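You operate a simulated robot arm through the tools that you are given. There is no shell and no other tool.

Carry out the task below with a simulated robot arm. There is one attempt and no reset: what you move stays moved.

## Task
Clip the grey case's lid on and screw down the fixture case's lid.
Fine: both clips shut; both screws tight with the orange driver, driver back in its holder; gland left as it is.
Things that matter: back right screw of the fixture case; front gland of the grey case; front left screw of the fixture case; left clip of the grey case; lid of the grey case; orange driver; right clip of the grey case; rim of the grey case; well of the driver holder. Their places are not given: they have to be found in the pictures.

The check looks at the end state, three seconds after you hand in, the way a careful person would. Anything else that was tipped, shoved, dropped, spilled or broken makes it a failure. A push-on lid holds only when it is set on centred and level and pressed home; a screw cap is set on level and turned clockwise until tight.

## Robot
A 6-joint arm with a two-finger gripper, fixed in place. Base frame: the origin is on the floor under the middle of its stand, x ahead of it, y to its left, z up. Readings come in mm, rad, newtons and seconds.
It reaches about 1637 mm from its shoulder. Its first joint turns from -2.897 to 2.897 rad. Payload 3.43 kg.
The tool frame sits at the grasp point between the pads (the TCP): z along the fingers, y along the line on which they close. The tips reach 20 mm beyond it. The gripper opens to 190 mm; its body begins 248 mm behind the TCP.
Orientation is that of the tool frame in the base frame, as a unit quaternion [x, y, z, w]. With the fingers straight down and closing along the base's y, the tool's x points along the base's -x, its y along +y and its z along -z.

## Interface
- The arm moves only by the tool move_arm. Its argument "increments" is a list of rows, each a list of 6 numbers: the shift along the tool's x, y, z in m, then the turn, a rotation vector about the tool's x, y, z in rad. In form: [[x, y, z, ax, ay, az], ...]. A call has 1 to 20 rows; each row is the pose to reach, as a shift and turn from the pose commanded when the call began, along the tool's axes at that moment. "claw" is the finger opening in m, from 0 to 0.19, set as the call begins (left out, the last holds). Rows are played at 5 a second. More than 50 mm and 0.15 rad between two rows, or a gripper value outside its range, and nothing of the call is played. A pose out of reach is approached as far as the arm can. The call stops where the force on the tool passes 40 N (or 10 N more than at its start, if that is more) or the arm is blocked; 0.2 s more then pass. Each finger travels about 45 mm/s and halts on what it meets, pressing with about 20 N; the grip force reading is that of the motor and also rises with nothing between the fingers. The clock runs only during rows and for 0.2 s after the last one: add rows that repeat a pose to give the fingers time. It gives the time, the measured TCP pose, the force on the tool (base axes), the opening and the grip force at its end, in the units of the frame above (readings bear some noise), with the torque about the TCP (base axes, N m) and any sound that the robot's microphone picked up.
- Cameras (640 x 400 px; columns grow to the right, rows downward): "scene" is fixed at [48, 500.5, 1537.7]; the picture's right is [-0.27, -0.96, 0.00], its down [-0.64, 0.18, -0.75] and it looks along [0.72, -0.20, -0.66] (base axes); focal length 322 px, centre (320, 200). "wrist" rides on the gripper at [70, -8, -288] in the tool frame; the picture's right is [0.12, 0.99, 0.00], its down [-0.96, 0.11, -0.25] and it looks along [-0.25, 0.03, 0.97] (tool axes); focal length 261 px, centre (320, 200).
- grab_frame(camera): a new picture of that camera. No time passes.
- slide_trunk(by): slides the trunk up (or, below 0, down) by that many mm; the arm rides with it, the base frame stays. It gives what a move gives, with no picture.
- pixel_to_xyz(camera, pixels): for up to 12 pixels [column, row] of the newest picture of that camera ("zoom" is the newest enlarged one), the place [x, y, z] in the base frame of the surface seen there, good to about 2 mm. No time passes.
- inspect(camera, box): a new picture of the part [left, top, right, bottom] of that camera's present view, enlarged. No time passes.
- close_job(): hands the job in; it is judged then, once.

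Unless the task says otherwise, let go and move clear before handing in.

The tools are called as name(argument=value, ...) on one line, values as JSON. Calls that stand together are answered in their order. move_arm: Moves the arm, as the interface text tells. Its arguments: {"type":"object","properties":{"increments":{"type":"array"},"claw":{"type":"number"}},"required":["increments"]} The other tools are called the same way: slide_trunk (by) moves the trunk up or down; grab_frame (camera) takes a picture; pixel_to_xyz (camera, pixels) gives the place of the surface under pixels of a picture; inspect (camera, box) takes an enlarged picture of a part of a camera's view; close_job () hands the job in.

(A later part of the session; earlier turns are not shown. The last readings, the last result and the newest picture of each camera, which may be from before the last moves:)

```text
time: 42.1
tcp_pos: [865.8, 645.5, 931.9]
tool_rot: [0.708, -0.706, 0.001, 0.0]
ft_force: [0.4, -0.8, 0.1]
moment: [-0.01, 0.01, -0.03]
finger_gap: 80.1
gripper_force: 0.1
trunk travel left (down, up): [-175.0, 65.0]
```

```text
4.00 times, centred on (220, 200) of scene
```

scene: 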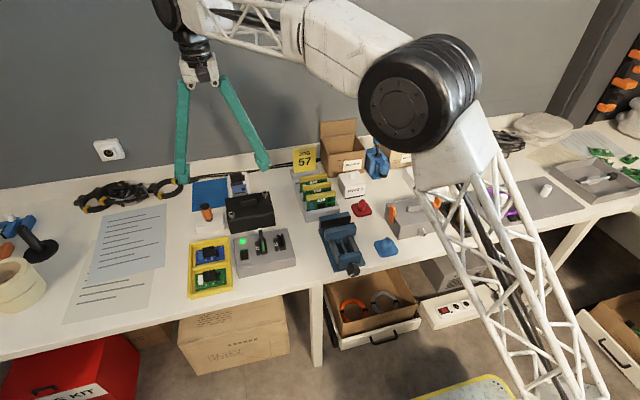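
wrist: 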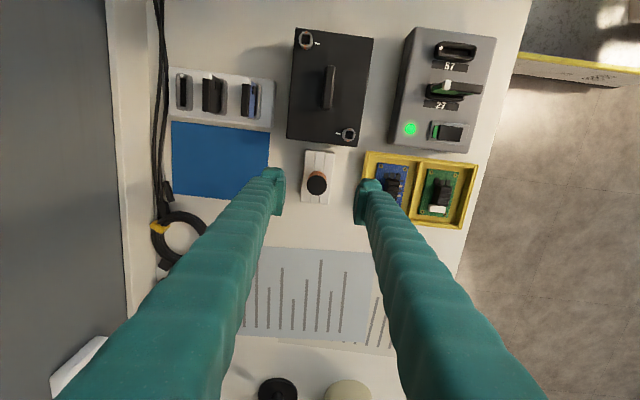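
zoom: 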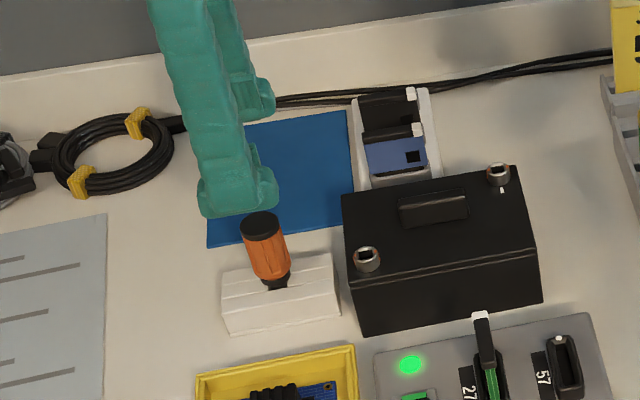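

The −90° yaw is reachable and the driver sits between the fingers at (317,183). I'll zoom in to fix the axis of the handle.

inspect(camera="wrist", box=[280, 140, 360, 220])

pixel_to_xyz(camera="zoom", pixels=[[300, 170], [320, 215], [270, 215], [345, 215], [305, 250], [305, 190], [250, 120], [360, 120], [240, 300], [350, 310], [305, 75], [300, 130]])

```text
5.00 times, centred on (320, 180) of wrist
```

zoom: 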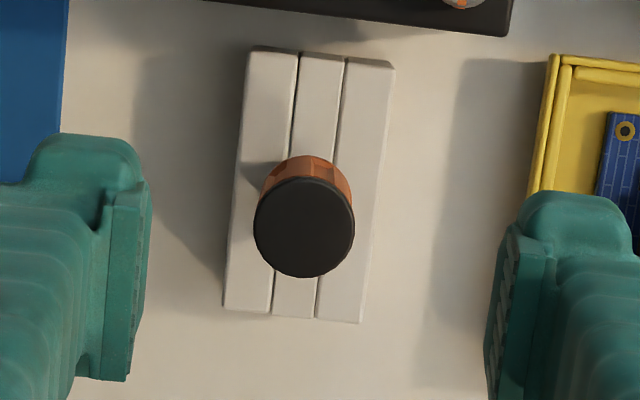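

```text
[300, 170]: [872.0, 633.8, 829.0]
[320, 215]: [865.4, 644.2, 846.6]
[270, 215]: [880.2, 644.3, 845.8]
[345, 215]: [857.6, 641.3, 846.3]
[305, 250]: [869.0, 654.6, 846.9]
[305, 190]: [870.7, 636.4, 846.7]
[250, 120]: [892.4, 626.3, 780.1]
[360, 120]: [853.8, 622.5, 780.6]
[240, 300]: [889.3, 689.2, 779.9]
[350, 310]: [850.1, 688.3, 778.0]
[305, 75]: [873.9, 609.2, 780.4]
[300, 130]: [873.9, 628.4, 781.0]
```

pixel_to_xyz(camera="zoom", pixels=[[304, 228], [258, 228], [350, 228], [304, 182], [304, 274], [270, 195], [338, 262], [338, 195], [270, 262], [304, 210], [304, 245], [320, 228]])

pixel_to_xyz(camera="zoom", pixels=[[298, 62], [344, 66], [274, 308], [317, 312], [250, 55], [392, 66], [225, 305], [362, 318], [321, 62], [296, 310], [290, 290], [325, 80]])

```text
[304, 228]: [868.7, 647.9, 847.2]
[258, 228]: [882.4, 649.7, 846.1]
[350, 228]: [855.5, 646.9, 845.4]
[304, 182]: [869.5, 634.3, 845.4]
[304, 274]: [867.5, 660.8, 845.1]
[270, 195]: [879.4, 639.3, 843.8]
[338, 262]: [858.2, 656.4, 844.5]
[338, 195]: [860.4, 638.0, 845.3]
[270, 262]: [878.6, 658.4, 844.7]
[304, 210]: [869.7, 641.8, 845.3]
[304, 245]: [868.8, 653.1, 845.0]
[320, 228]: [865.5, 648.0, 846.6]
```

```text
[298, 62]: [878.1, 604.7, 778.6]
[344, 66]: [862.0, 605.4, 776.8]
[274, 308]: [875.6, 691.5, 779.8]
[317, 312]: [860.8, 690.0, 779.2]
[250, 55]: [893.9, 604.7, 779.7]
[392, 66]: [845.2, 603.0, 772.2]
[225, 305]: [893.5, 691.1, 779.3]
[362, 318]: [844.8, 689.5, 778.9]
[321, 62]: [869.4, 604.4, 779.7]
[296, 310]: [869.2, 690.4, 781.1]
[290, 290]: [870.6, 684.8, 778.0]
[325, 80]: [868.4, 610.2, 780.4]
```

Cap centre (868.8, 647.7) coincides with the holder centre (869.3, 647.5), so the driver stands vertical. I'll centre on it and lower just above the cap.

move_arm(increments=[[-0.0021, -0.0032, 0, 0, 0, 0], [-0.0021, -0.0032, 0.02, 0, 0, 0], [-0.0021, -0.0032, 0.04, 0, 0, 0], [-0.0021, -0.0032, 0.055, 0, 0, 0], [-0.0021, -0.0032, 0.055, 0, 0, 0], [-0.0021, -0.0032, 0.055, 0, 0, 0]], claw=0.06)

move_arm(increments=[[0, 0, 0, 0, 0, 0]])

move_arm(increments=[[0, 0, 0, 0, 0, 0]])

inspect(camera="wrist", box=[270, 140, 370, 230])

```text
time: 43.5
tcp_pos: [869.2, 647.0, 876.5]
tool_rot: [0.707, -0.707, 0.001, -0.001]
ft_force: [-0.5, 0.8, -0.2]
moment: [0.01, 0.0, 0.01]
finger_gap: 59.9
gripper_force: 0.2
trunk travel left (down, up): [-175.0, 65.0]
```

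```text
time: 43.9
tcp_pos: [869.0, 647.4, 874.8]
tool_rot: [-0.707, 0.707, 0.0, 0.0]
ft_force: [-0.5, -0.1, 0.0]
moment: [0.03, 0.0, -0.01]
finger_gap: 60.0
gripper_force: 0.1
trunk travel left (down, up): [-175.0, 65.0]
```

```text
time: 44.3
tcp_pos: [869.0, 647.8, 876.8]
tool_rot: [0.707, -0.707, 0.0, -0.001]
ft_force: [-0.3, 0.4, -0.2]
moment: [-0.04, -0.01, 0.03]
finger_gap: 59.8
gripper_force: 0.0
trunk travel left (down, up): [-175.0, 65.0]
```

```text
4.44 times, centred on (320, 185) of wrist
```

zoom: 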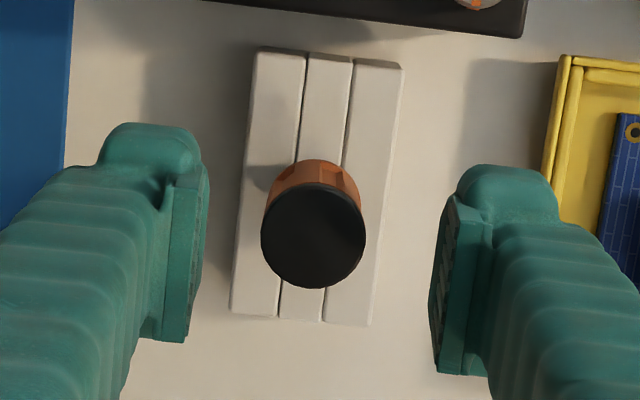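

Reading (869.1, 647.4, 876.0) is on target. I'll lower to mid-handle (z≈814) and close.

move_arm(increments=[[0, 0, 0.02, 0, 0, 0], [0, 0, 0.04, 0, 0, 0], [0, 0, 0.062, 0, 0, 0], [0, 0, 0.062, 0, 0, 0]], claw=0.06)

move_arm(increments=[[0, 0, 0, 0, 0, 0], [0, 0, 0, 0, 0, 0], [0, 0, 0, 0, 0, 0], [0, 0, 0, 0, 0, 0], [0, 0, 0, 0, 0, 0]], claw=0.0)

inspect(camera="wrist", box=[270, 140, 370, 230])

inspect(camera="scene", box=[180, 180, 250, 240])

```text
time: 45.3
tcp_pos: [868.8, 648.8, 812.3]
tool_rot: [0.707, -0.707, 0.0, -0.001]
ft_force: [-0.9, 0.3, -0.1]
moment: [0.01, 0.03, -0.02]
finger_gap: 60.1
gripper_force: 0.0
trunk travel left (down, up): [-175.0, 65.0]
```

```text
time: 46.5
tcp_pos: [869.1, 650.0, 812.2]
tool_rot: [0.707, -0.707, 0.0, 0.0]
ft_force: [0.7, 0.1, 0.5]
moment: [-0.01, 0.0, -0.03]
finger_gap: 28.7
gripper_force: 20.1
trunk travel left (down, up): [-175.0, 65.0]
```

```text
4.44 times, centred on (320, 185) of wrist
```

zoom: 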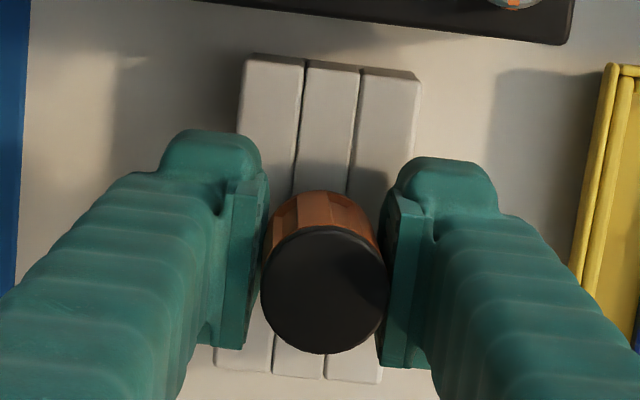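

```text
6.67 times, centred on (215, 210) of scene
```

zoom: 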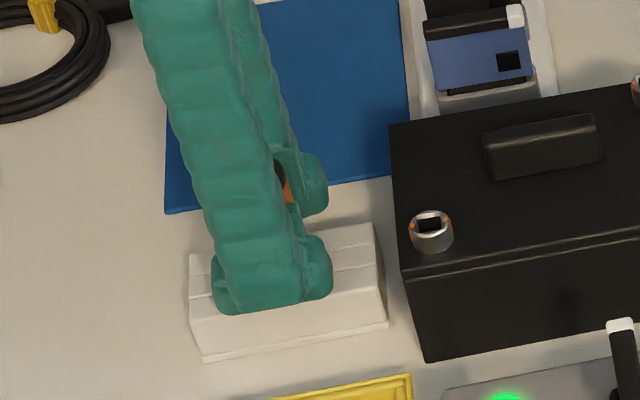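

The handle is gripped with a gap of 28.7 mm. I'll take two readings to know the TCP's offset from the driver's axis.

move_arm(increments=[[0, 0, 0, 0, 0, 0]])

move_arm(increments=[[0, 0, 0, 0, 0, 0]])

move_arm(increments=[[0, 0, 0, 0, 0, 0]])

inspect(camera="wrist", box=[270, 140, 370, 230])

pixel_to_xyz(camera="zoom", pixels=[[324, 290], [268, 290], [380, 290], [324, 232], [324, 348], [290, 250], [360, 250], [290, 330], [360, 330], [324, 260], [324, 320], [300, 290]])

```text
time: 46.9
tcp_pos: [869.3, 649.1, 812.3]
tool_rot: [0.707, -0.707, 0.0, 0.0]
ft_force: [-0.6, -0.2, 0.0]
moment: [0.01, 0.0, 0.01]
finger_gap: 28.6
gripper_force: 20.0
trunk travel left (down, up): [-175.0, 65.0]
```

```text
time: 47.3
tcp_pos: [867.8, 649.1, 812.0]
tool_rot: [-0.707, 0.707, -0.001, 0.001]
ft_force: [0.7, 0.3, 0.3]
moment: [0.0, -0.05, -0.03]
finger_gap: 28.3
gripper_force: 19.9
trunk travel left (down, up): [-175.0, 65.0]
```

```text
time: 47.7
tcp_pos: [869.1, 649.9, 812.4]
tool_rot: [-0.707, 0.707, -0.001, 0.001]
ft_force: [0.4, -0.4, 0.6]
moment: [-0.01, 0.0, 0.01]
finger_gap: 28.6
gripper_force: 20.3
trunk travel left (down, up): [-175.0, 65.0]
```

```text
4.44 times, centred on (320, 185) of wrist
```

zoom: 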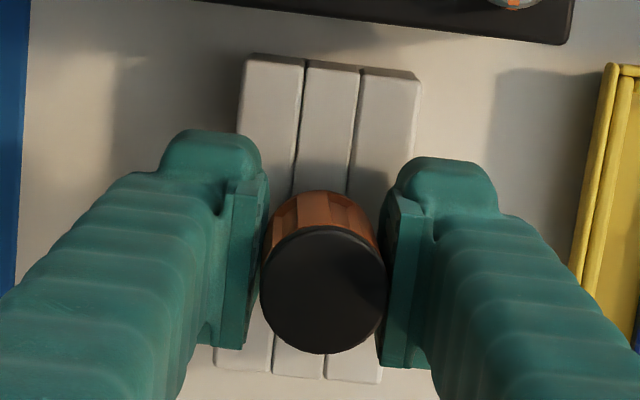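

```text
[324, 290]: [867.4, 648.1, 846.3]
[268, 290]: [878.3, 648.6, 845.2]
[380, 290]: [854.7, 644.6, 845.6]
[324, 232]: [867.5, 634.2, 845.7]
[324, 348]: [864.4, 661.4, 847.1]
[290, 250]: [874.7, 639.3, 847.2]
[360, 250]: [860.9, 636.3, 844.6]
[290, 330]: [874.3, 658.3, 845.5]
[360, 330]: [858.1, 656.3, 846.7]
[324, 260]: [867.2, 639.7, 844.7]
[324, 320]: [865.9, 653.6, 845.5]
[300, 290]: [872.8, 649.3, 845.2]
```

TCP reads y≈649.4 while the driver axis is at y≈647.7, so I'll open, shift 1.7 mm and re-grip for a centred hold.

move_arm(increments=[[0, 0, 0, 0, 0, 0], [0, 0, 0, 0, 0, 0], [0.0017, 0, 0, 0, 0, 0], [0.0017, 0, 0, 0, 0, 0], [0.0017, 0, 0, 0, 0, 0]], claw=0.04)

move_arm(increments=[[0, 0, 0, 0, 0, 0]])

move_arm(increments=[[0, 0, 0, 0, 0, 0]])

inspect(camera="wrist", box=[270, 140, 370, 230])

pixel_to_xyz(camera="zoom", pixels=[[324, 285], [268, 285], [380, 285], [324, 230], [324, 342], [290, 250], [360, 250], [290, 325], [360, 325], [324, 260], [324, 320], [300, 290]])

```text
time: 48.9
tcp_pos: [869.2, 647.9, 813.3]
tool_rot: [0.707, -0.707, 0.001, 0.0]
ft_force: [0.1, -1.0, -0.2]
moment: [0.0, 0.01, -0.03]
finger_gap: 40.0
gripper_force: 0.1
trunk travel left (down, up): [-175.0, 65.0]
```

```text
time: 49.3
tcp_pos: [868.2, 648.3, 813.6]
tool_rot: [0.707, -0.707, 0.0, -0.001]
ft_force: [-0.6, -0.5, 0.3]
moment: [0.01, 0.03, 0.01]
finger_gap: 40.1
gripper_force: 0.1
trunk travel left (down, up): [-175.0, 65.0]
```

```text
time: 49.7
tcp_pos: [869.4, 648.3, 812.5]
tool_rot: [0.707, -0.707, 0.001, -0.001]
ft_force: [0.4, -0.9, -1.0]
moment: [0.02, 0.0, 0.0]
finger_gap: 40.2
gripper_force: 0.0
trunk travel left (down, up): [-175.0, 65.0]
```

```text
4.44 times, centred on (320, 185) of wrist
```

zoom: 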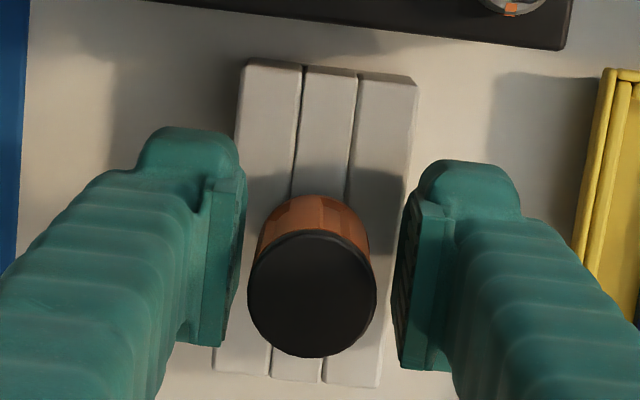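

```text
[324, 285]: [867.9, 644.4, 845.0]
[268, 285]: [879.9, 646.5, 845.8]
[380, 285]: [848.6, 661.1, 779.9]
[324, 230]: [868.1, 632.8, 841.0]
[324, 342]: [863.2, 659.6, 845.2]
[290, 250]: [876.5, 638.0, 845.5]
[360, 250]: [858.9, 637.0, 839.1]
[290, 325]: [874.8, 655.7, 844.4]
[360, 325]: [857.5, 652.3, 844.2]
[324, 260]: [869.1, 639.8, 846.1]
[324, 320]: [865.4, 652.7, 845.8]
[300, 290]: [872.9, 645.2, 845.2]
```

With the fingers open the cap springs back to x≈868.8, slightly off the midpoint between the pads. I'll shift +2 mm in x and then grip, so the driver isn't pushed sideways.

move_arm(increments=[[0, -0.002, 0, 0, 0, 0], [0, -0.002, 0, 0, 0, 0], [0, -0.002, 0, 0, 0, 0]], claw=0.04)

inspect(camera="wrist", box=[270, 140, 370, 230])

move_arm(increments=[[0, 0, 0, 0, 0, 0], [0, 0, 0, 0, 0, 0], [0, 0, 0, 0, 0, 0], [0, 0, 0, 0, 0, 0]], claw=0.0)

inspect(camera="wrist", box=[270, 140, 370, 230])

pixel_to_xyz(camera="zoom", pixels=[[320, 288], [264, 288], [376, 288], [320, 232], [320, 342], [285, 250], [355, 250], [285, 325], [355, 325], [320, 260], [320, 320], [296, 290]])

```text
time: 50.5
tcp_pos: [870.7, 647.5, 813.0]
tool_rot: [0.707, -0.707, 0.0, -0.001]
ft_force: [0.4, 0.6, 0.3]
moment: [0.01, 0.0, 0.01]
finger_gap: 39.9
gripper_force: 0.1
trunk travel left (down, up): [-175.0, 65.0]
```

```text
4.44 times, centred on (320, 185) of wrist
```

zoom: 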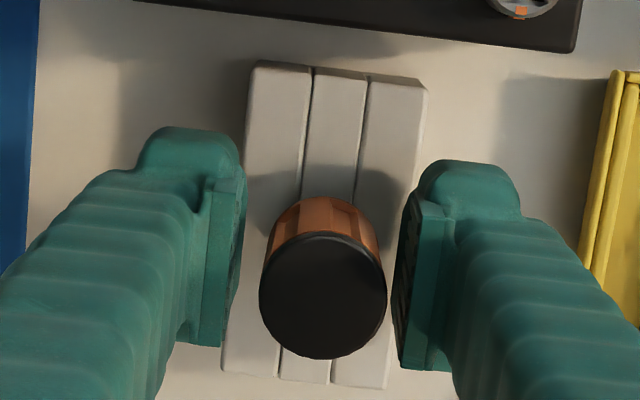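

```text
time: 51.5
tcp_pos: [871.1, 647.4, 813.9]
tool_rot: [-0.707, 0.707, 0.0, 0.001]
ft_force: [-0.2, 0.3, 0.2]
moment: [-0.01, -0.02, 0.03]
finger_gap: 28.3
gripper_force: 20.1
trunk travel left (down, up): [-175.0, 65.0]
```

```text
4.44 times, centred on (320, 185) of wrist
```

zoom: 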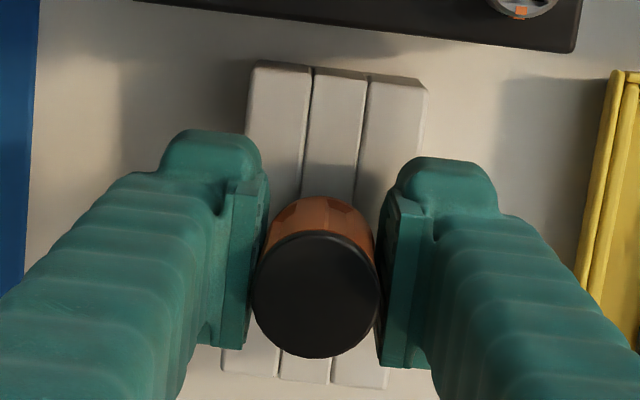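

```text
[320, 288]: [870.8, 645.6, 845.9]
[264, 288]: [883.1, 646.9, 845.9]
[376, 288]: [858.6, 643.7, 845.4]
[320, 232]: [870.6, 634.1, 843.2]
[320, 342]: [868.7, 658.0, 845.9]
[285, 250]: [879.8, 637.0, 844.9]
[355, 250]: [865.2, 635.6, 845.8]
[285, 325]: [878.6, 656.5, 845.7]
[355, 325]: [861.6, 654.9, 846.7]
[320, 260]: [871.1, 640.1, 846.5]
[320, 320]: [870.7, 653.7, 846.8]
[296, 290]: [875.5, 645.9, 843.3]
```

The cap moved about 1.6 mm the other way on closing, so the best centre is roughly 0.8 mm back. I'll re-grip once more there so the driver stays upright.

move_arm(increments=[[0, 0, 0, 0, 0, 0], [0, 0.0008, 0, 0, 0, 0], [0, 0.0008, 0, 0, 0, 0], [0, 0.0008, 0, 0, 0, 0]], claw=0.04)

inspect(camera="wrist", box=[270, 140, 370, 230])

move_arm(increments=[[0, 0, 0, 0, 0, 0], [0, 0, 0, 0, 0, 0], [0, 0, 0, 0, 0, 0], [0, 0, 0, 0, 0, 0]], claw=0.0)

inspect(camera="wrist", box=[270, 140, 370, 230])

```text
time: 52.5
tcp_pos: [869.5, 647.9, 813.5]
tool_rot: [0.707, -0.707, 0.0, 0.0]
ft_force: [-0.5, -0.2, -0.2]
moment: [0.0, 0.0, 0.04]
finger_gap: 40.4
gripper_force: 0.0
trunk travel left (down, up): [-175.0, 65.0]
```

```text
4.44 times, centred on (320, 185) of wrist
```

zoom: 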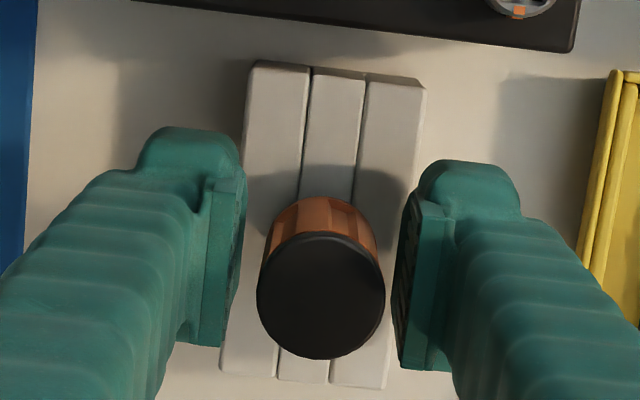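

```text
time: 53.5
tcp_pos: [870.2, 647.3, 814.0]
tool_rot: [-0.707, 0.707, -0.001, 0.001]
ft_force: [0.1, 0.6, -0.3]
moment: [-0.02, 0.0, 0.02]
finger_gap: 28.6
gripper_force: 20.0
trunk travel left (down, up): [-175.0, 65.0]
```

```text
4.44 times, centred on (320, 185) of wrist
```

zoom: 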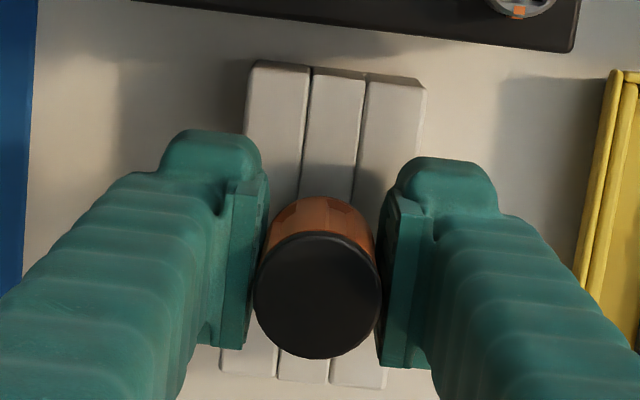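

The driver is held nearly upright. I'll lift it straight out of the well and look at its tip.

move_arm(increments=[[0, 0, -0.01, 0, 0, 0], [0, 0, -0.025, 0, 0, 0], [0, 0, -0.045, 0, 0, 0], [0, 0, -0.07, 0, 0, 0], [0, 0, -0.1, 0, 0, 0], [0, 0, -0.12, 0, 0, 0], [0, 0, -0.12, 0, 0, 0]], claw=0.0)

inspect(camera="scene", box=[175, 160, 275, 240])

grab_frame(camera="wrist")

```text
time: 55.1
tcp_pos: [870.5, 647.7, 932.7]
tool_rot: [-0.707, 0.707, 0.0, 0.001]
ft_force: [-0.1, -0.2, -0.5]
moment: [0.0, 0.04, -0.02]
finger_gap: 28.6
gripper_force: 20.2
trunk travel left (down, up): [-175.0, 65.0]
```

```text
5.00 times, centred on (225, 200) of scene
```

zoom: 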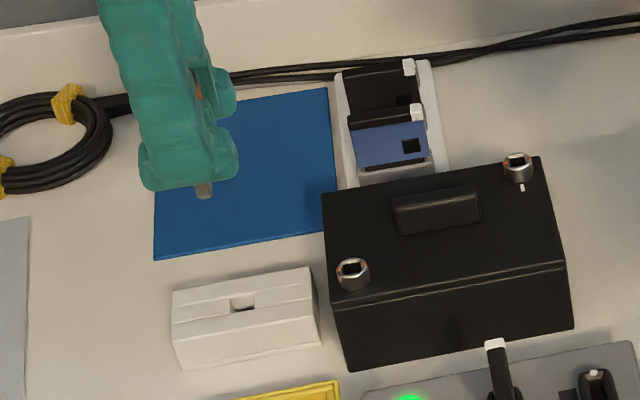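

```text
taken
```

wrist: 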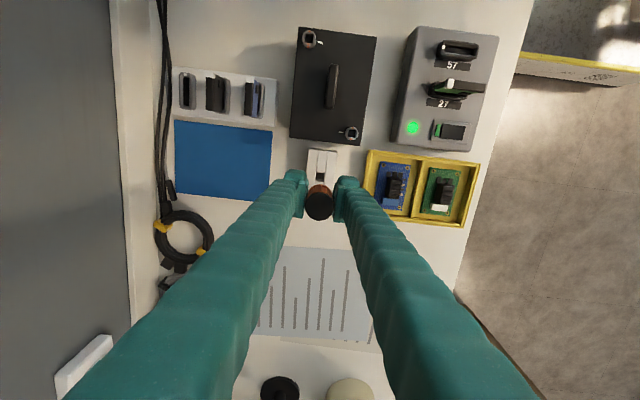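

The driver is out: its square tip shows at zoom (204,190), and the empty well at (243,302). I'll zoom in on both.

inspect(camera="scene", box=[190, 180, 240, 225])

inspect(camera="scene", box=[205, 210, 245, 235])

pixel_to_xyz(camera="zoom", pixels=[[100, 200], [230, 200], [260, 180], [220, 150], [280, 150], [240, 170], [240, 215], [400, 150], [80, 250], [460, 120], [225, 190], [265, 190]])

```text
8.89 times, centred on (215, 202) of scene
```

zoom: 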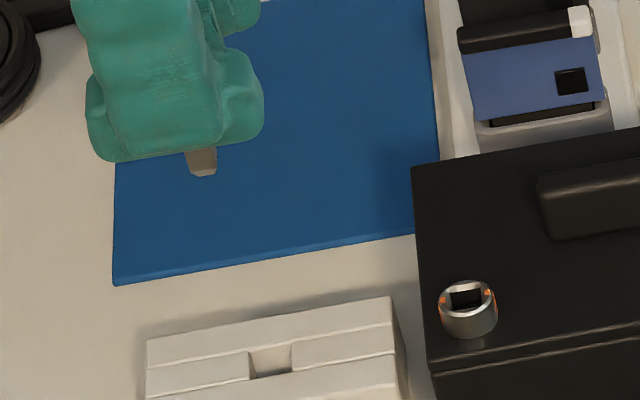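

```text
16.00 times, centred on (225, 222) of scene
```

zoom: 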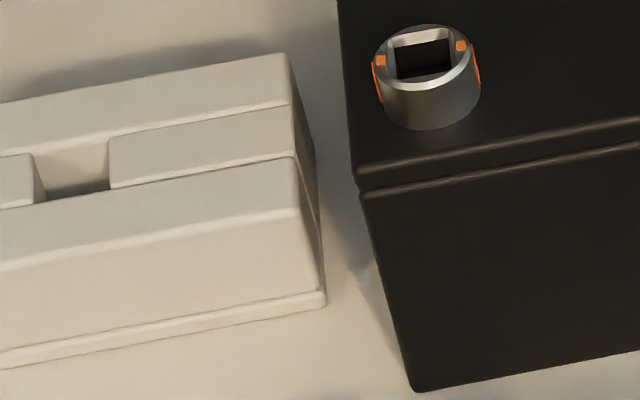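

```text
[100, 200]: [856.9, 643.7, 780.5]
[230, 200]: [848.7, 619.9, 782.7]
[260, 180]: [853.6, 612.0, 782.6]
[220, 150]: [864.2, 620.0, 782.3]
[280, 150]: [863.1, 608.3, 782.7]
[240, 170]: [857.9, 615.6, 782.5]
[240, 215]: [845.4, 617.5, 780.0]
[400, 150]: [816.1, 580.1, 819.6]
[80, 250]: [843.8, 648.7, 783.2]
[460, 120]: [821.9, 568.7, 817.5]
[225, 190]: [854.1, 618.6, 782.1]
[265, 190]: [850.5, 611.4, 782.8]
```

inspect(camera="scene", box=[200, 185, 225, 205])

pixel_to_xyz(camera="scene", pixels=[[214, 198], [214, 199], [213, 199], [215, 199], [214, 200], [215, 200]])

```text
16.00 times, centred on (212, 195) of scene
```

zoom: 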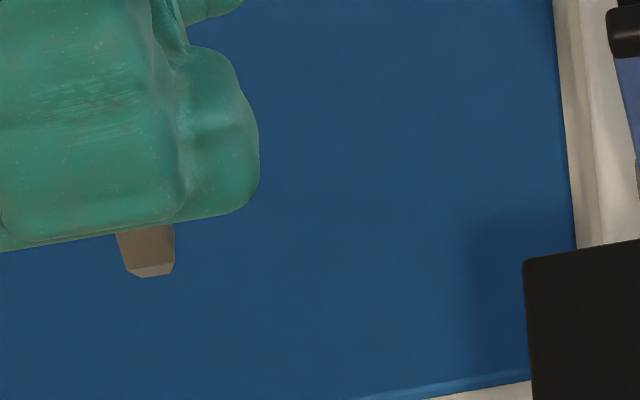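

```text
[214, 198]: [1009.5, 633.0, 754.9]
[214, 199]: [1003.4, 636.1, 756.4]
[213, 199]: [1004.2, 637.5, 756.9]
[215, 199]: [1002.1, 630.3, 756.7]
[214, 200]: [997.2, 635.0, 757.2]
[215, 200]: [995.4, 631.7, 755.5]
```

pixel_to_xyz(camera="zoom", pixels=[[145, 245], [150, 250], [155, 255], [145, 268], [155, 268], [165, 260], [150, 273], [135, 250], [168, 240], [150, 262], [140, 262], [160, 245]])

pixel_to_xyz(camera="zoom", pixels=[[125, 240], [128, 255], [172, 235], [172, 255], [148, 258], [148, 260], [148, 264], [148, 267], [148, 270], [140, 270], [160, 270], [150, 240]])

```text
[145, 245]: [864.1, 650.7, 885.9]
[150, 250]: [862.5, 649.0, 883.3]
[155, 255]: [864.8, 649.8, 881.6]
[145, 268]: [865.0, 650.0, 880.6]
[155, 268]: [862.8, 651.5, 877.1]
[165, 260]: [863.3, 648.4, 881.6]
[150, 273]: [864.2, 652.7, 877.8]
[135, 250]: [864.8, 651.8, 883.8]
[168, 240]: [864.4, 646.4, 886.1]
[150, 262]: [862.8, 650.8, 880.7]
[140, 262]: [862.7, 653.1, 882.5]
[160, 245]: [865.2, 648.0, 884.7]
```

```text
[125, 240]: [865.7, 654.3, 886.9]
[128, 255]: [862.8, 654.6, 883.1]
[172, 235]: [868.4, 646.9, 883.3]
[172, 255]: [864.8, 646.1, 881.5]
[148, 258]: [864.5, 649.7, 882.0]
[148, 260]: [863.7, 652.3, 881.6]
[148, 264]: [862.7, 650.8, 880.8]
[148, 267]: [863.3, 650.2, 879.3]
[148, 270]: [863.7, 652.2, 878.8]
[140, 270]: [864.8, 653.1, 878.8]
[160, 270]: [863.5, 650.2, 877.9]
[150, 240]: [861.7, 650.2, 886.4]
```

The tip is about 10 mm square and its end sits about 55 mm below the TCP. I'll measure the front-left socket with the same scene camera so I can move relative to it.

inspect(camera="scene", box=[220, 205, 245, 225])

inspect(camera="scene", box=[268, 182, 293, 202])

```text
16.00 times, centred on (232, 215) of scene
```

zoom: 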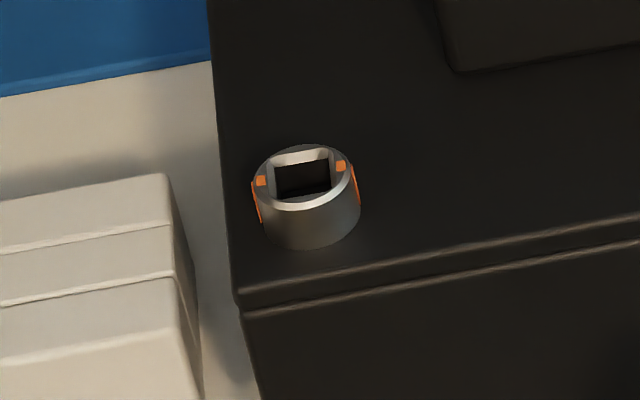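

```text
16.00 times, centred on (280, 192) of scene
```

zoom: 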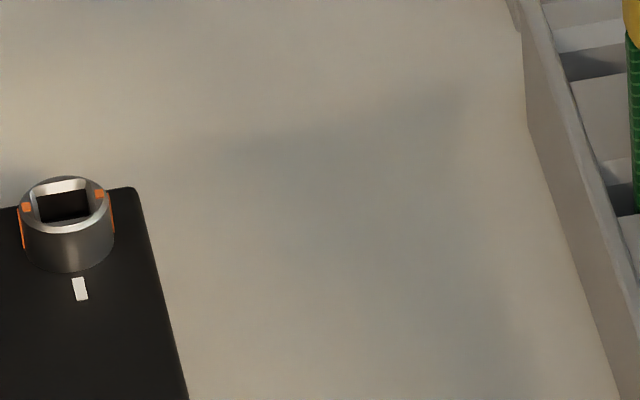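

inspect(camera="scene", box=[220, 205, 245, 225])

pixel_to_xyz(camera="zoom", pixels=[[257, 180], [260, 181], [345, 165], [340, 166], [305, 205], [310, 206], [295, 150], [300, 150], [270, 160], [335, 195], [280, 200], [330, 153]])

pixel_to_xyz(camera="zoom", pixels=[[303, 178], [290, 180], [315, 175], [300, 190], [285, 155], [320, 152], [268, 185], [350, 172], [255, 185], [307, 208], [302, 240], [320, 300]])

```text
16.00 times, centred on (232, 215) of scene
```

zoom: 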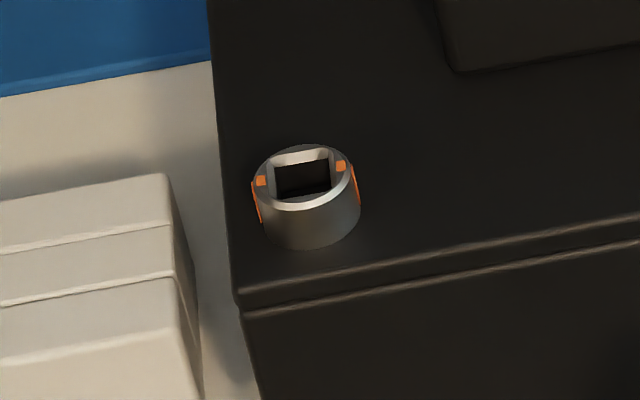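

```text
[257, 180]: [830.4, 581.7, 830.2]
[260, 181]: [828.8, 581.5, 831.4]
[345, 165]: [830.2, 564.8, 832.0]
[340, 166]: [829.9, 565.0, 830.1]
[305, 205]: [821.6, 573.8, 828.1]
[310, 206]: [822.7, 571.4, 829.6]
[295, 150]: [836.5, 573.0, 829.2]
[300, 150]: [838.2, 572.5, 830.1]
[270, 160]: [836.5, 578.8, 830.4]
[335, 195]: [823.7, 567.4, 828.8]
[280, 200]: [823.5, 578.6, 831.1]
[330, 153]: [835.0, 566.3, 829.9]
```

```text
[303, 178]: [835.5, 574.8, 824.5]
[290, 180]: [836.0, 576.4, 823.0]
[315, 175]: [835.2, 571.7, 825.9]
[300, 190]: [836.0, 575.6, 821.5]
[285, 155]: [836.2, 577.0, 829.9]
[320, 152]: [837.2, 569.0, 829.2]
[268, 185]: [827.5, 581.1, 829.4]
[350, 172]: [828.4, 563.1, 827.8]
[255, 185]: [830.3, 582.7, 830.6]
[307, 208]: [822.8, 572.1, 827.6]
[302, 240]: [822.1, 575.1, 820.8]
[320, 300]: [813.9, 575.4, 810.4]
```

In the scene frame the socket centre is about (829.7, 573.0, top 830) and the tip about (868.3, 650.4). I'll cross-check with the wrist camera.

inspect(camera="wrist", box=[336, 118, 366, 148])

inspect(camera="wrist", box=[295, 22, 325, 52])

inspect(camera="wrist", box=[280, 140, 360, 230])

```text
13.33 times, centred on (351, 133) of wrist
```

zoom: 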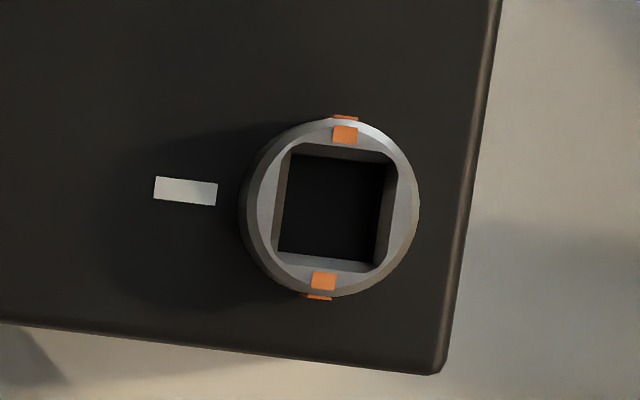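

```text
13.33 times, centred on (310, 37) of wrist
```

zoom: 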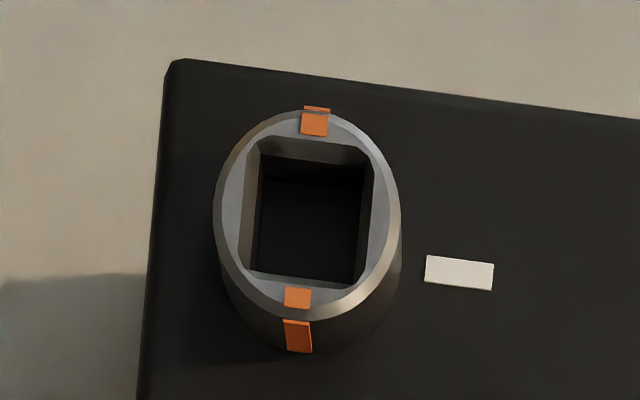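

```text
4.44 times, centred on (320, 185) of wrist
```

zoom: 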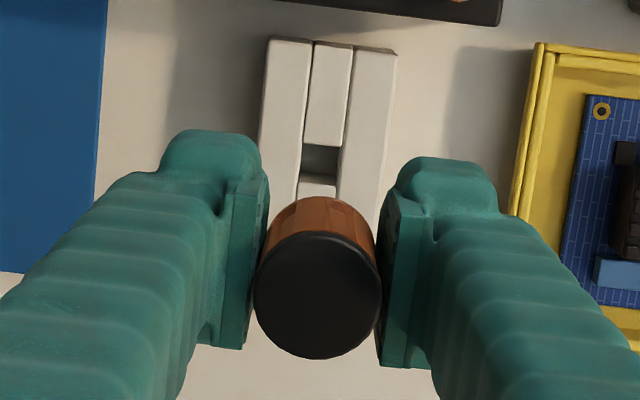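

Both sockets are aligned with the base axes. I'll sample the head rim in the wrist view.

inspect(camera="wrist", box=[336, 118, 366, 148])

pixel_to_xyz(camera="zoom", pixels=[[262, 195], [268, 230], [412, 195], [400, 240], [345, 125], [370, 130], [320, 285], [330, 290], [285, 150], [405, 160], [285, 268], [380, 275]])

inspect(camera="wrist", box=[295, 22, 325, 52])

pixel_to_xyz(camera="zoom", pixels=[[225, 190], [228, 230], [388, 190], [383, 230], [318, 120], [300, 122], [297, 298], [315, 300], [250, 140], [370, 150], [245, 275], [365, 280]])

inspect(camera="wrist", box=[280, 140, 360, 230])

pixel_to_xyz(camera="zoom", pixels=[[258, 295], [376, 295], [317, 238], [317, 352], [280, 252], [355, 252], [280, 335], [355, 335], [317, 295], [302, 160], [341, 165], [320, 180]])

```text
13.33 times, centred on (351, 133) of wrist
```

zoom: 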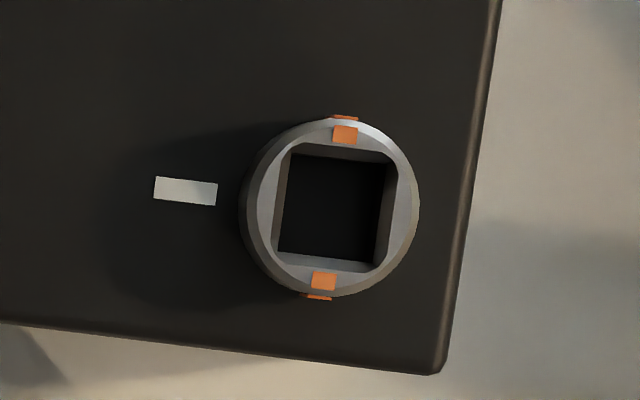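

```text
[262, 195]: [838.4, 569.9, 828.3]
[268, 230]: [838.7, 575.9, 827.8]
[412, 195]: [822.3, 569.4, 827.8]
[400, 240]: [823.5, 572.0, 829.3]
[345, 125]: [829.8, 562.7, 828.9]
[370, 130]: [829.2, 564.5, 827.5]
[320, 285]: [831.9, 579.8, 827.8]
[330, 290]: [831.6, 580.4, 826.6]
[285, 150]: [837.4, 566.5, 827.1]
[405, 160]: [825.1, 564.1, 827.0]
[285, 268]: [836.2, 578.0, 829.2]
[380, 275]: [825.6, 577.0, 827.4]
```

```text
13.33 times, centred on (310, 37) of wrist
```

zoom: 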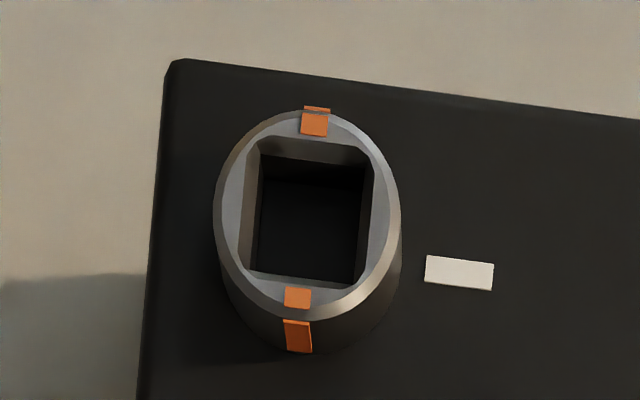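

```text
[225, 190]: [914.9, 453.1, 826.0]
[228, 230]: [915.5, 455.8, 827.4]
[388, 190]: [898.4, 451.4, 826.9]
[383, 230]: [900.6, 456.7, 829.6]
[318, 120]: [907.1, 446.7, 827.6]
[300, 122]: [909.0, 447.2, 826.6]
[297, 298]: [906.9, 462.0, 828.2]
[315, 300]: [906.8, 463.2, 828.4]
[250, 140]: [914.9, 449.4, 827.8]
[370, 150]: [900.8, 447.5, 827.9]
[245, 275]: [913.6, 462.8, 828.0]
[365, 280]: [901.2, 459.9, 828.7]
```

```text
4.44 times, centred on (320, 185) of wrist
```

zoom: 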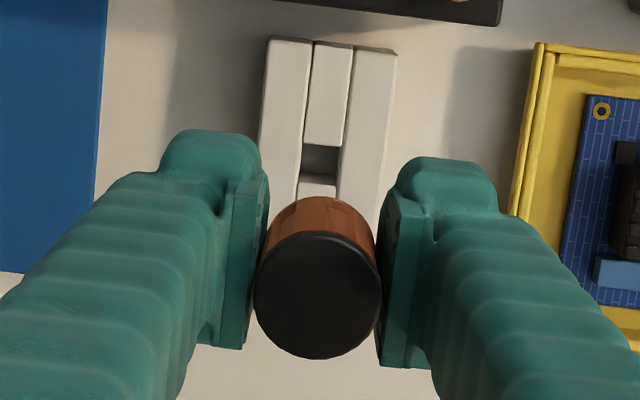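

```text
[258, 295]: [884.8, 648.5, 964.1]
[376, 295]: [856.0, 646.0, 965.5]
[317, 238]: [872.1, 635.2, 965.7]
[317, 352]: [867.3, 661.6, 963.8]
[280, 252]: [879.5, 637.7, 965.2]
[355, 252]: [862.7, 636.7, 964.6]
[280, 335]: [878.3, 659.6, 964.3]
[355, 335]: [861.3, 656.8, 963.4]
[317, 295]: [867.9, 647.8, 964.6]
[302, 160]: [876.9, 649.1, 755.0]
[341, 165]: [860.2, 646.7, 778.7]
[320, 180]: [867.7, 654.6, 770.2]
```

Wrist gives Δ=(−40, −76.5) and scene gives (−38.6, −77.4), so I'll use (−39.3, −77.0). I'll move the tip over the front-left socket and stop about 20 mm above it.

move_arm(increments=[[0.02, 0.01, 0, 0, 0, 0], [0.045, 0.022, 0, 0, 0, 0], [0.065, 0.033, 0, 0, 0, 0], [0.077, 0.0393, 0, 0, 0, 0], [0.077, 0.0393, 0.015, 0, 0, 0], [0.077, 0.0393, 0.027, 0, 0, 0], [0.077, 0.0393, 0.027, 0, 0, 0]], claw=0.0)

move_arm(increments=[[0, 0, 0, 0, 0, 0]])

inspect(camera="scene", box=[215, 195, 250, 225])

inspect(camera="wrist", box=[270, 140, 370, 230])

```text
time: 56.7
tcp_pos: [832.6, 571.0, 906.1]
tool_rot: [0.707, -0.707, 0.001, 0.0]
ft_force: [-0.2, 0.2, -1.2]
moment: [0.01, 0.01, -0.02]
finger_gap: 28.7
gripper_force: 20.3
trunk travel left (down, up): [-175.0, 65.0]
```

```text
time: 57.1
tcp_pos: [831.7, 570.7, 906.3]
tool_rot: [-0.707, 0.707, -0.001, 0.001]
ft_force: [-0.3, -0.9, -0.5]
moment: [0.04, 0.0, 0.02]
finger_gap: 28.3
gripper_force: 20.4
trunk travel left (down, up): [-175.0, 65.0]
```

```text
13.33 times, centred on (232, 210) of scene
```

zoom: 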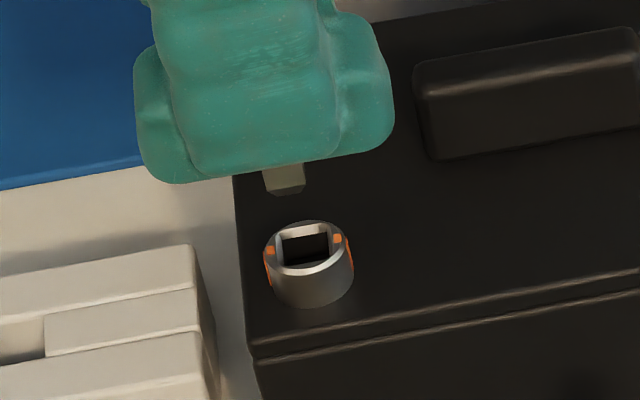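

```text
4.44 times, centred on (320, 185) of wrist
```

zoom: 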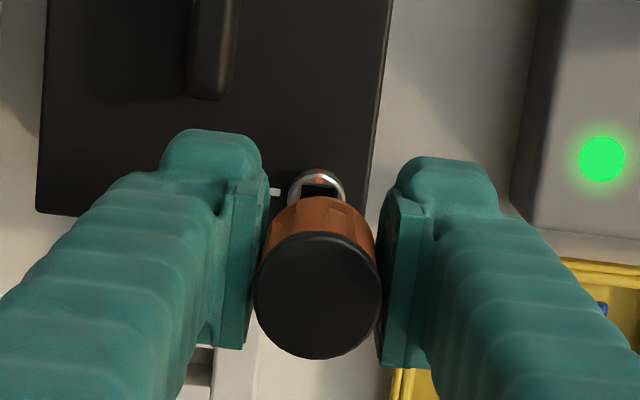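

The tip is visible at zoom (285,180), above the socket at (305,248). I'll sample both at this short range.

pixel_to_xyz(camera="zoom", pixels=[[266, 178], [270, 185], [285, 175], [300, 170], [303, 180], [285, 185], [285, 190], [275, 190], [297, 188], [280, 180], [292, 178], [304, 172]])

pixel_to_xyz(camera="zoom", pixels=[[268, 250], [270, 251], [341, 237], [338, 239], [307, 271], [315, 271], [300, 224], [305, 223], [285, 268], [335, 262], [282, 232], [330, 228]])

```text
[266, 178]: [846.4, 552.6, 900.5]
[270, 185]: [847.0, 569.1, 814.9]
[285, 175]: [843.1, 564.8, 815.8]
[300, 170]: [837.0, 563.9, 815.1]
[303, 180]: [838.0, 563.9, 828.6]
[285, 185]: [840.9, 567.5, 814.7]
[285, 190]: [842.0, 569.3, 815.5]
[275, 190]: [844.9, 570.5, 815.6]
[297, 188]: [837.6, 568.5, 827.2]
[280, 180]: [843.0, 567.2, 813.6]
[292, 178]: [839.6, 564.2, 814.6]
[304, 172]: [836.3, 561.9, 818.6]
```

```text
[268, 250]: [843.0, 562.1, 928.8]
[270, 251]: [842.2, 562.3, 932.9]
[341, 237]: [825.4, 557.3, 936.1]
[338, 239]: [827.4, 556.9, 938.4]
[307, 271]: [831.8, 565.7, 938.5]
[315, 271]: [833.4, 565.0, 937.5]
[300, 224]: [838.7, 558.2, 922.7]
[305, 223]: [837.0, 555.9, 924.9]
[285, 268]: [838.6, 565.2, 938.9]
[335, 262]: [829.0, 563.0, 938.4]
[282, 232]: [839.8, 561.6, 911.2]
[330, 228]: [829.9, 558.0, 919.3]
```

Those samples came from the wrist zoom, which was the newest; I'll re-zoom the scene and repeat.

inspect(camera="scene", box=[215, 195, 250, 225])

pixel_to_xyz(camera="zoom", pixels=[[266, 178], [270, 185], [285, 175], [300, 170], [303, 180], [285, 185], [285, 190], [275, 190], [297, 188], [280, 180], [292, 178], [304, 172]])

pixel_to_xyz(camera="zoom", pixels=[[268, 250], [270, 251], [341, 237], [338, 239], [307, 271], [315, 271], [300, 224], [305, 223], [285, 268], [335, 262], [282, 232], [330, 228]])

```text
13.33 times, centred on (232, 210) of scene
```

zoom: 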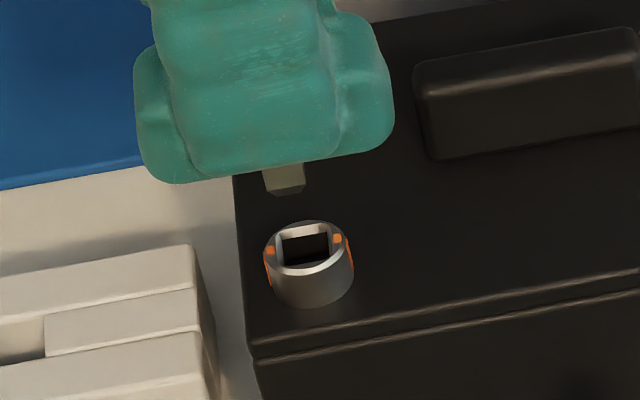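

```text
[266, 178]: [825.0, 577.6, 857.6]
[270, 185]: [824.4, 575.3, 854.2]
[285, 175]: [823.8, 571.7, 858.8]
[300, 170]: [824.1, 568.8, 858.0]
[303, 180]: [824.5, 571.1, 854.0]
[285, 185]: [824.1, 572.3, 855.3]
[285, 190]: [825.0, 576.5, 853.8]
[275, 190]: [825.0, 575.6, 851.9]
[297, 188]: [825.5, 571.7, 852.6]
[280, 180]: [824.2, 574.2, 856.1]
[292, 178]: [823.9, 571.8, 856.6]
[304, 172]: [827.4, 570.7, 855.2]
```

```text
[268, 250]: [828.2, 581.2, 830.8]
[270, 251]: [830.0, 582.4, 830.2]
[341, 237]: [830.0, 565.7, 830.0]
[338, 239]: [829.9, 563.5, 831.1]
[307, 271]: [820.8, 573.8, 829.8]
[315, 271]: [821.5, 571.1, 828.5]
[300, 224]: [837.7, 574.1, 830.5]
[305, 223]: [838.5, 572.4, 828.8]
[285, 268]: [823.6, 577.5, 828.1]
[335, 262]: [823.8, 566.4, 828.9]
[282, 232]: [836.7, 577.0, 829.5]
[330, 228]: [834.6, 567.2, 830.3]
```

The tip centre (828.9, 573.1) is over the socket centre (829.6, 573.0). I'll lower it gently into the socket, watching the force.

move_arm(increments=[[0, -0.0006, 0.008, 0, 0, 0], [0, -0.0006, 0.016, 0, 0, 0], [0, -0.0006, 0.02, 0, 0, 0], [0, -0.0006, 0.022, 0, 0, 0], [0, -0.0006, 0.024, 0, 0, 0], [0, -0.0006, 0.026, 0, 0, 0], [0, -0.0006, 0.028, 0, 0, 0], [0, -0.0006, 0.028, 0, 0, 0]], claw=0.0)

inspect(camera="scene", box=[215, 195, 250, 225])

inspect(camera="wrist", box=[270, 140, 370, 230])

```text
time: 58.9
tcp_pos: [830.9, 570.3, 879.0]
tool_rot: [0.707, -0.707, 0.0, -0.001]
ft_force: [0.0, -0.6, -0.6]
moment: [0.0, 0.01, 0.03]
finger_gap: 28.6
gripper_force: 20.3
trunk travel left (down, up): [-175.0, 65.0]
```

```text
13.33 times, centred on (232, 210) of scene
```

zoom: 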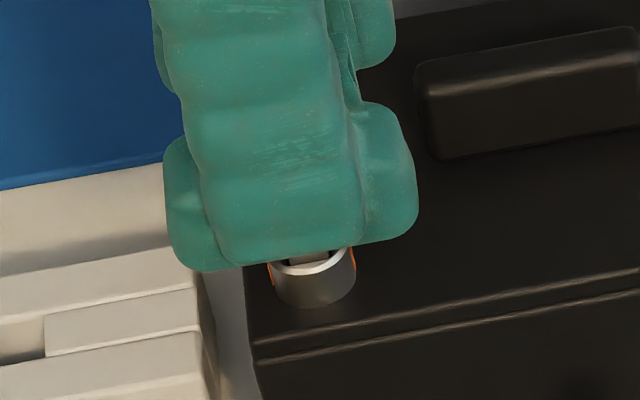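

```text
4.44 times, centred on (320, 185) of wrist
```

zoom: 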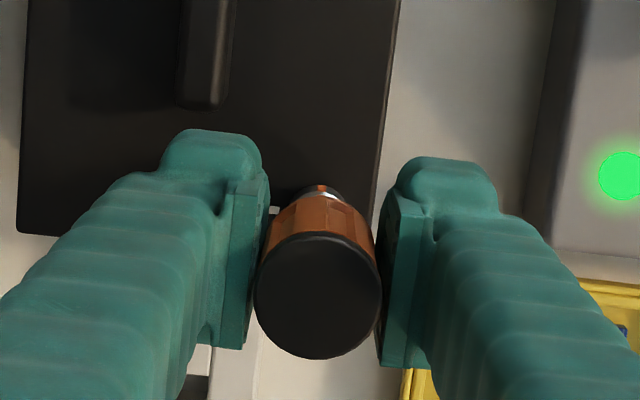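

The tip has slid into the socket with no resistance. I'll lower a little further toward the socket floor.

move_arm(increments=[[0, 0, 0.001, 0, 0, 0], [0, 0, 0.002, 0, 0, 0], [0, 0, 0.003, 0, 0, 0], [0, 0, 0.003, 0, 0, 0]], claw=0.0)

move_arm(increments=[[0, 0, 0.001, 0, 0, 0], [0, 0, 0.002, 0, 0, 0], [0, 0, 0.002, 0, 0, 0]], claw=0.0)

inspect(camera="scene", box=[215, 195, 250, 225])

```text
time: 59.9
tcp_pos: [832.6, 569.3, 877.5]
tool_rot: [-0.707, 0.707, 0.0, 0.002]
ft_force: [0.4, -0.6, 13.4]
moment: [0.01, -0.04, 0.01]
finger_gap: 28.8
gripper_force: 19.9
trunk travel left (down, up): [-175.0, 65.0]
```

```text
time: 60.7
tcp_pos: [830.4, 568.5, 874.6]
tool_rot: [-0.707, 0.707, 0.0, 0.001]
ft_force: [0.6, 1.8, 19.6]
moment: [0.14, -0.03, -0.03]
finger_gap: 28.4
gripper_force: 20.1
trunk travel left (down, up): [-175.0, 65.0]
```

```text
13.33 times, centred on (232, 210) of scene
```

zoom: 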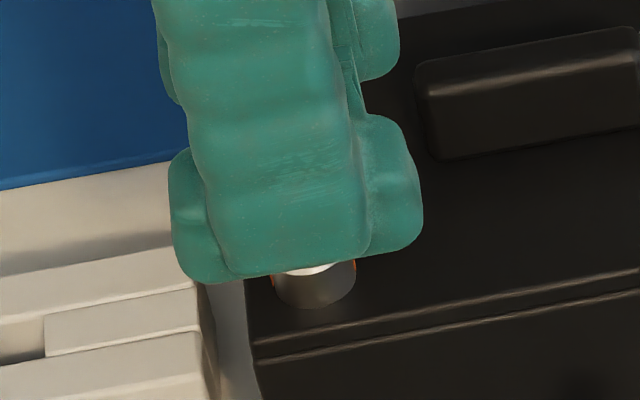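

The tip is on the socket floor (19.6 N). I'll ease up slightly and start turning clockwise (positive about the tool's z), first about 45°.

move_arm(increments=[[0, 0, -0.0015, 0, 0, 0], [0, 0, -0.0015, 0, 0, 0.13], [0, 0, -0.0015, 0, 0, 0.26], [0, 0, -0.0015, 0, 0, 0.39], [0, 0, -0.0015, 0, 0, 0.52], [0, 0, -0.0015, 0, 0, 0.65], [0, 0, -0.0015, 0, 0, 0.78], [0, 0, -0.0015, 0, 0, 0.78]], claw=0.0)

inspect(camera="scene", box=[215, 195, 250, 225])

inspect(camera="wrist", box=[270, 140, 370, 230])

```text
time: 62.5
tcp_pos: [832.1, 569.3, 874.2]
tool_rot: [-0.384, 0.923, 0.001, 0.0]
ft_force: [-1.9, -0.1, 6.2]
moment: [0.04, 0.1, -0.03]
finger_gap: 28.7
gripper_force: 20.0
trunk travel left (down, up): [-175.0, 65.0]
```

```text
13.33 times, centred on (232, 210) of scene
```

zoom: 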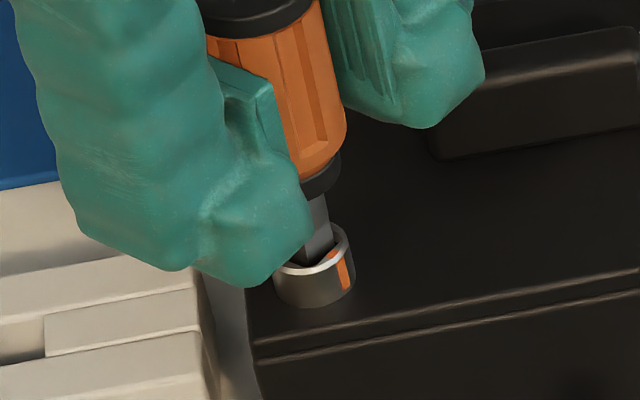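

```text
4.44 times, centred on (320, 185) of wrist
```

zoom: 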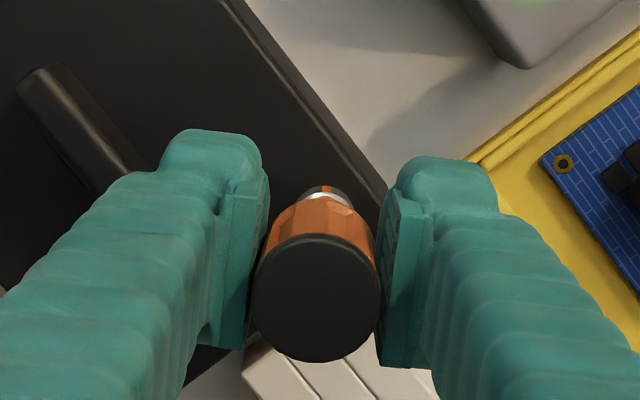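

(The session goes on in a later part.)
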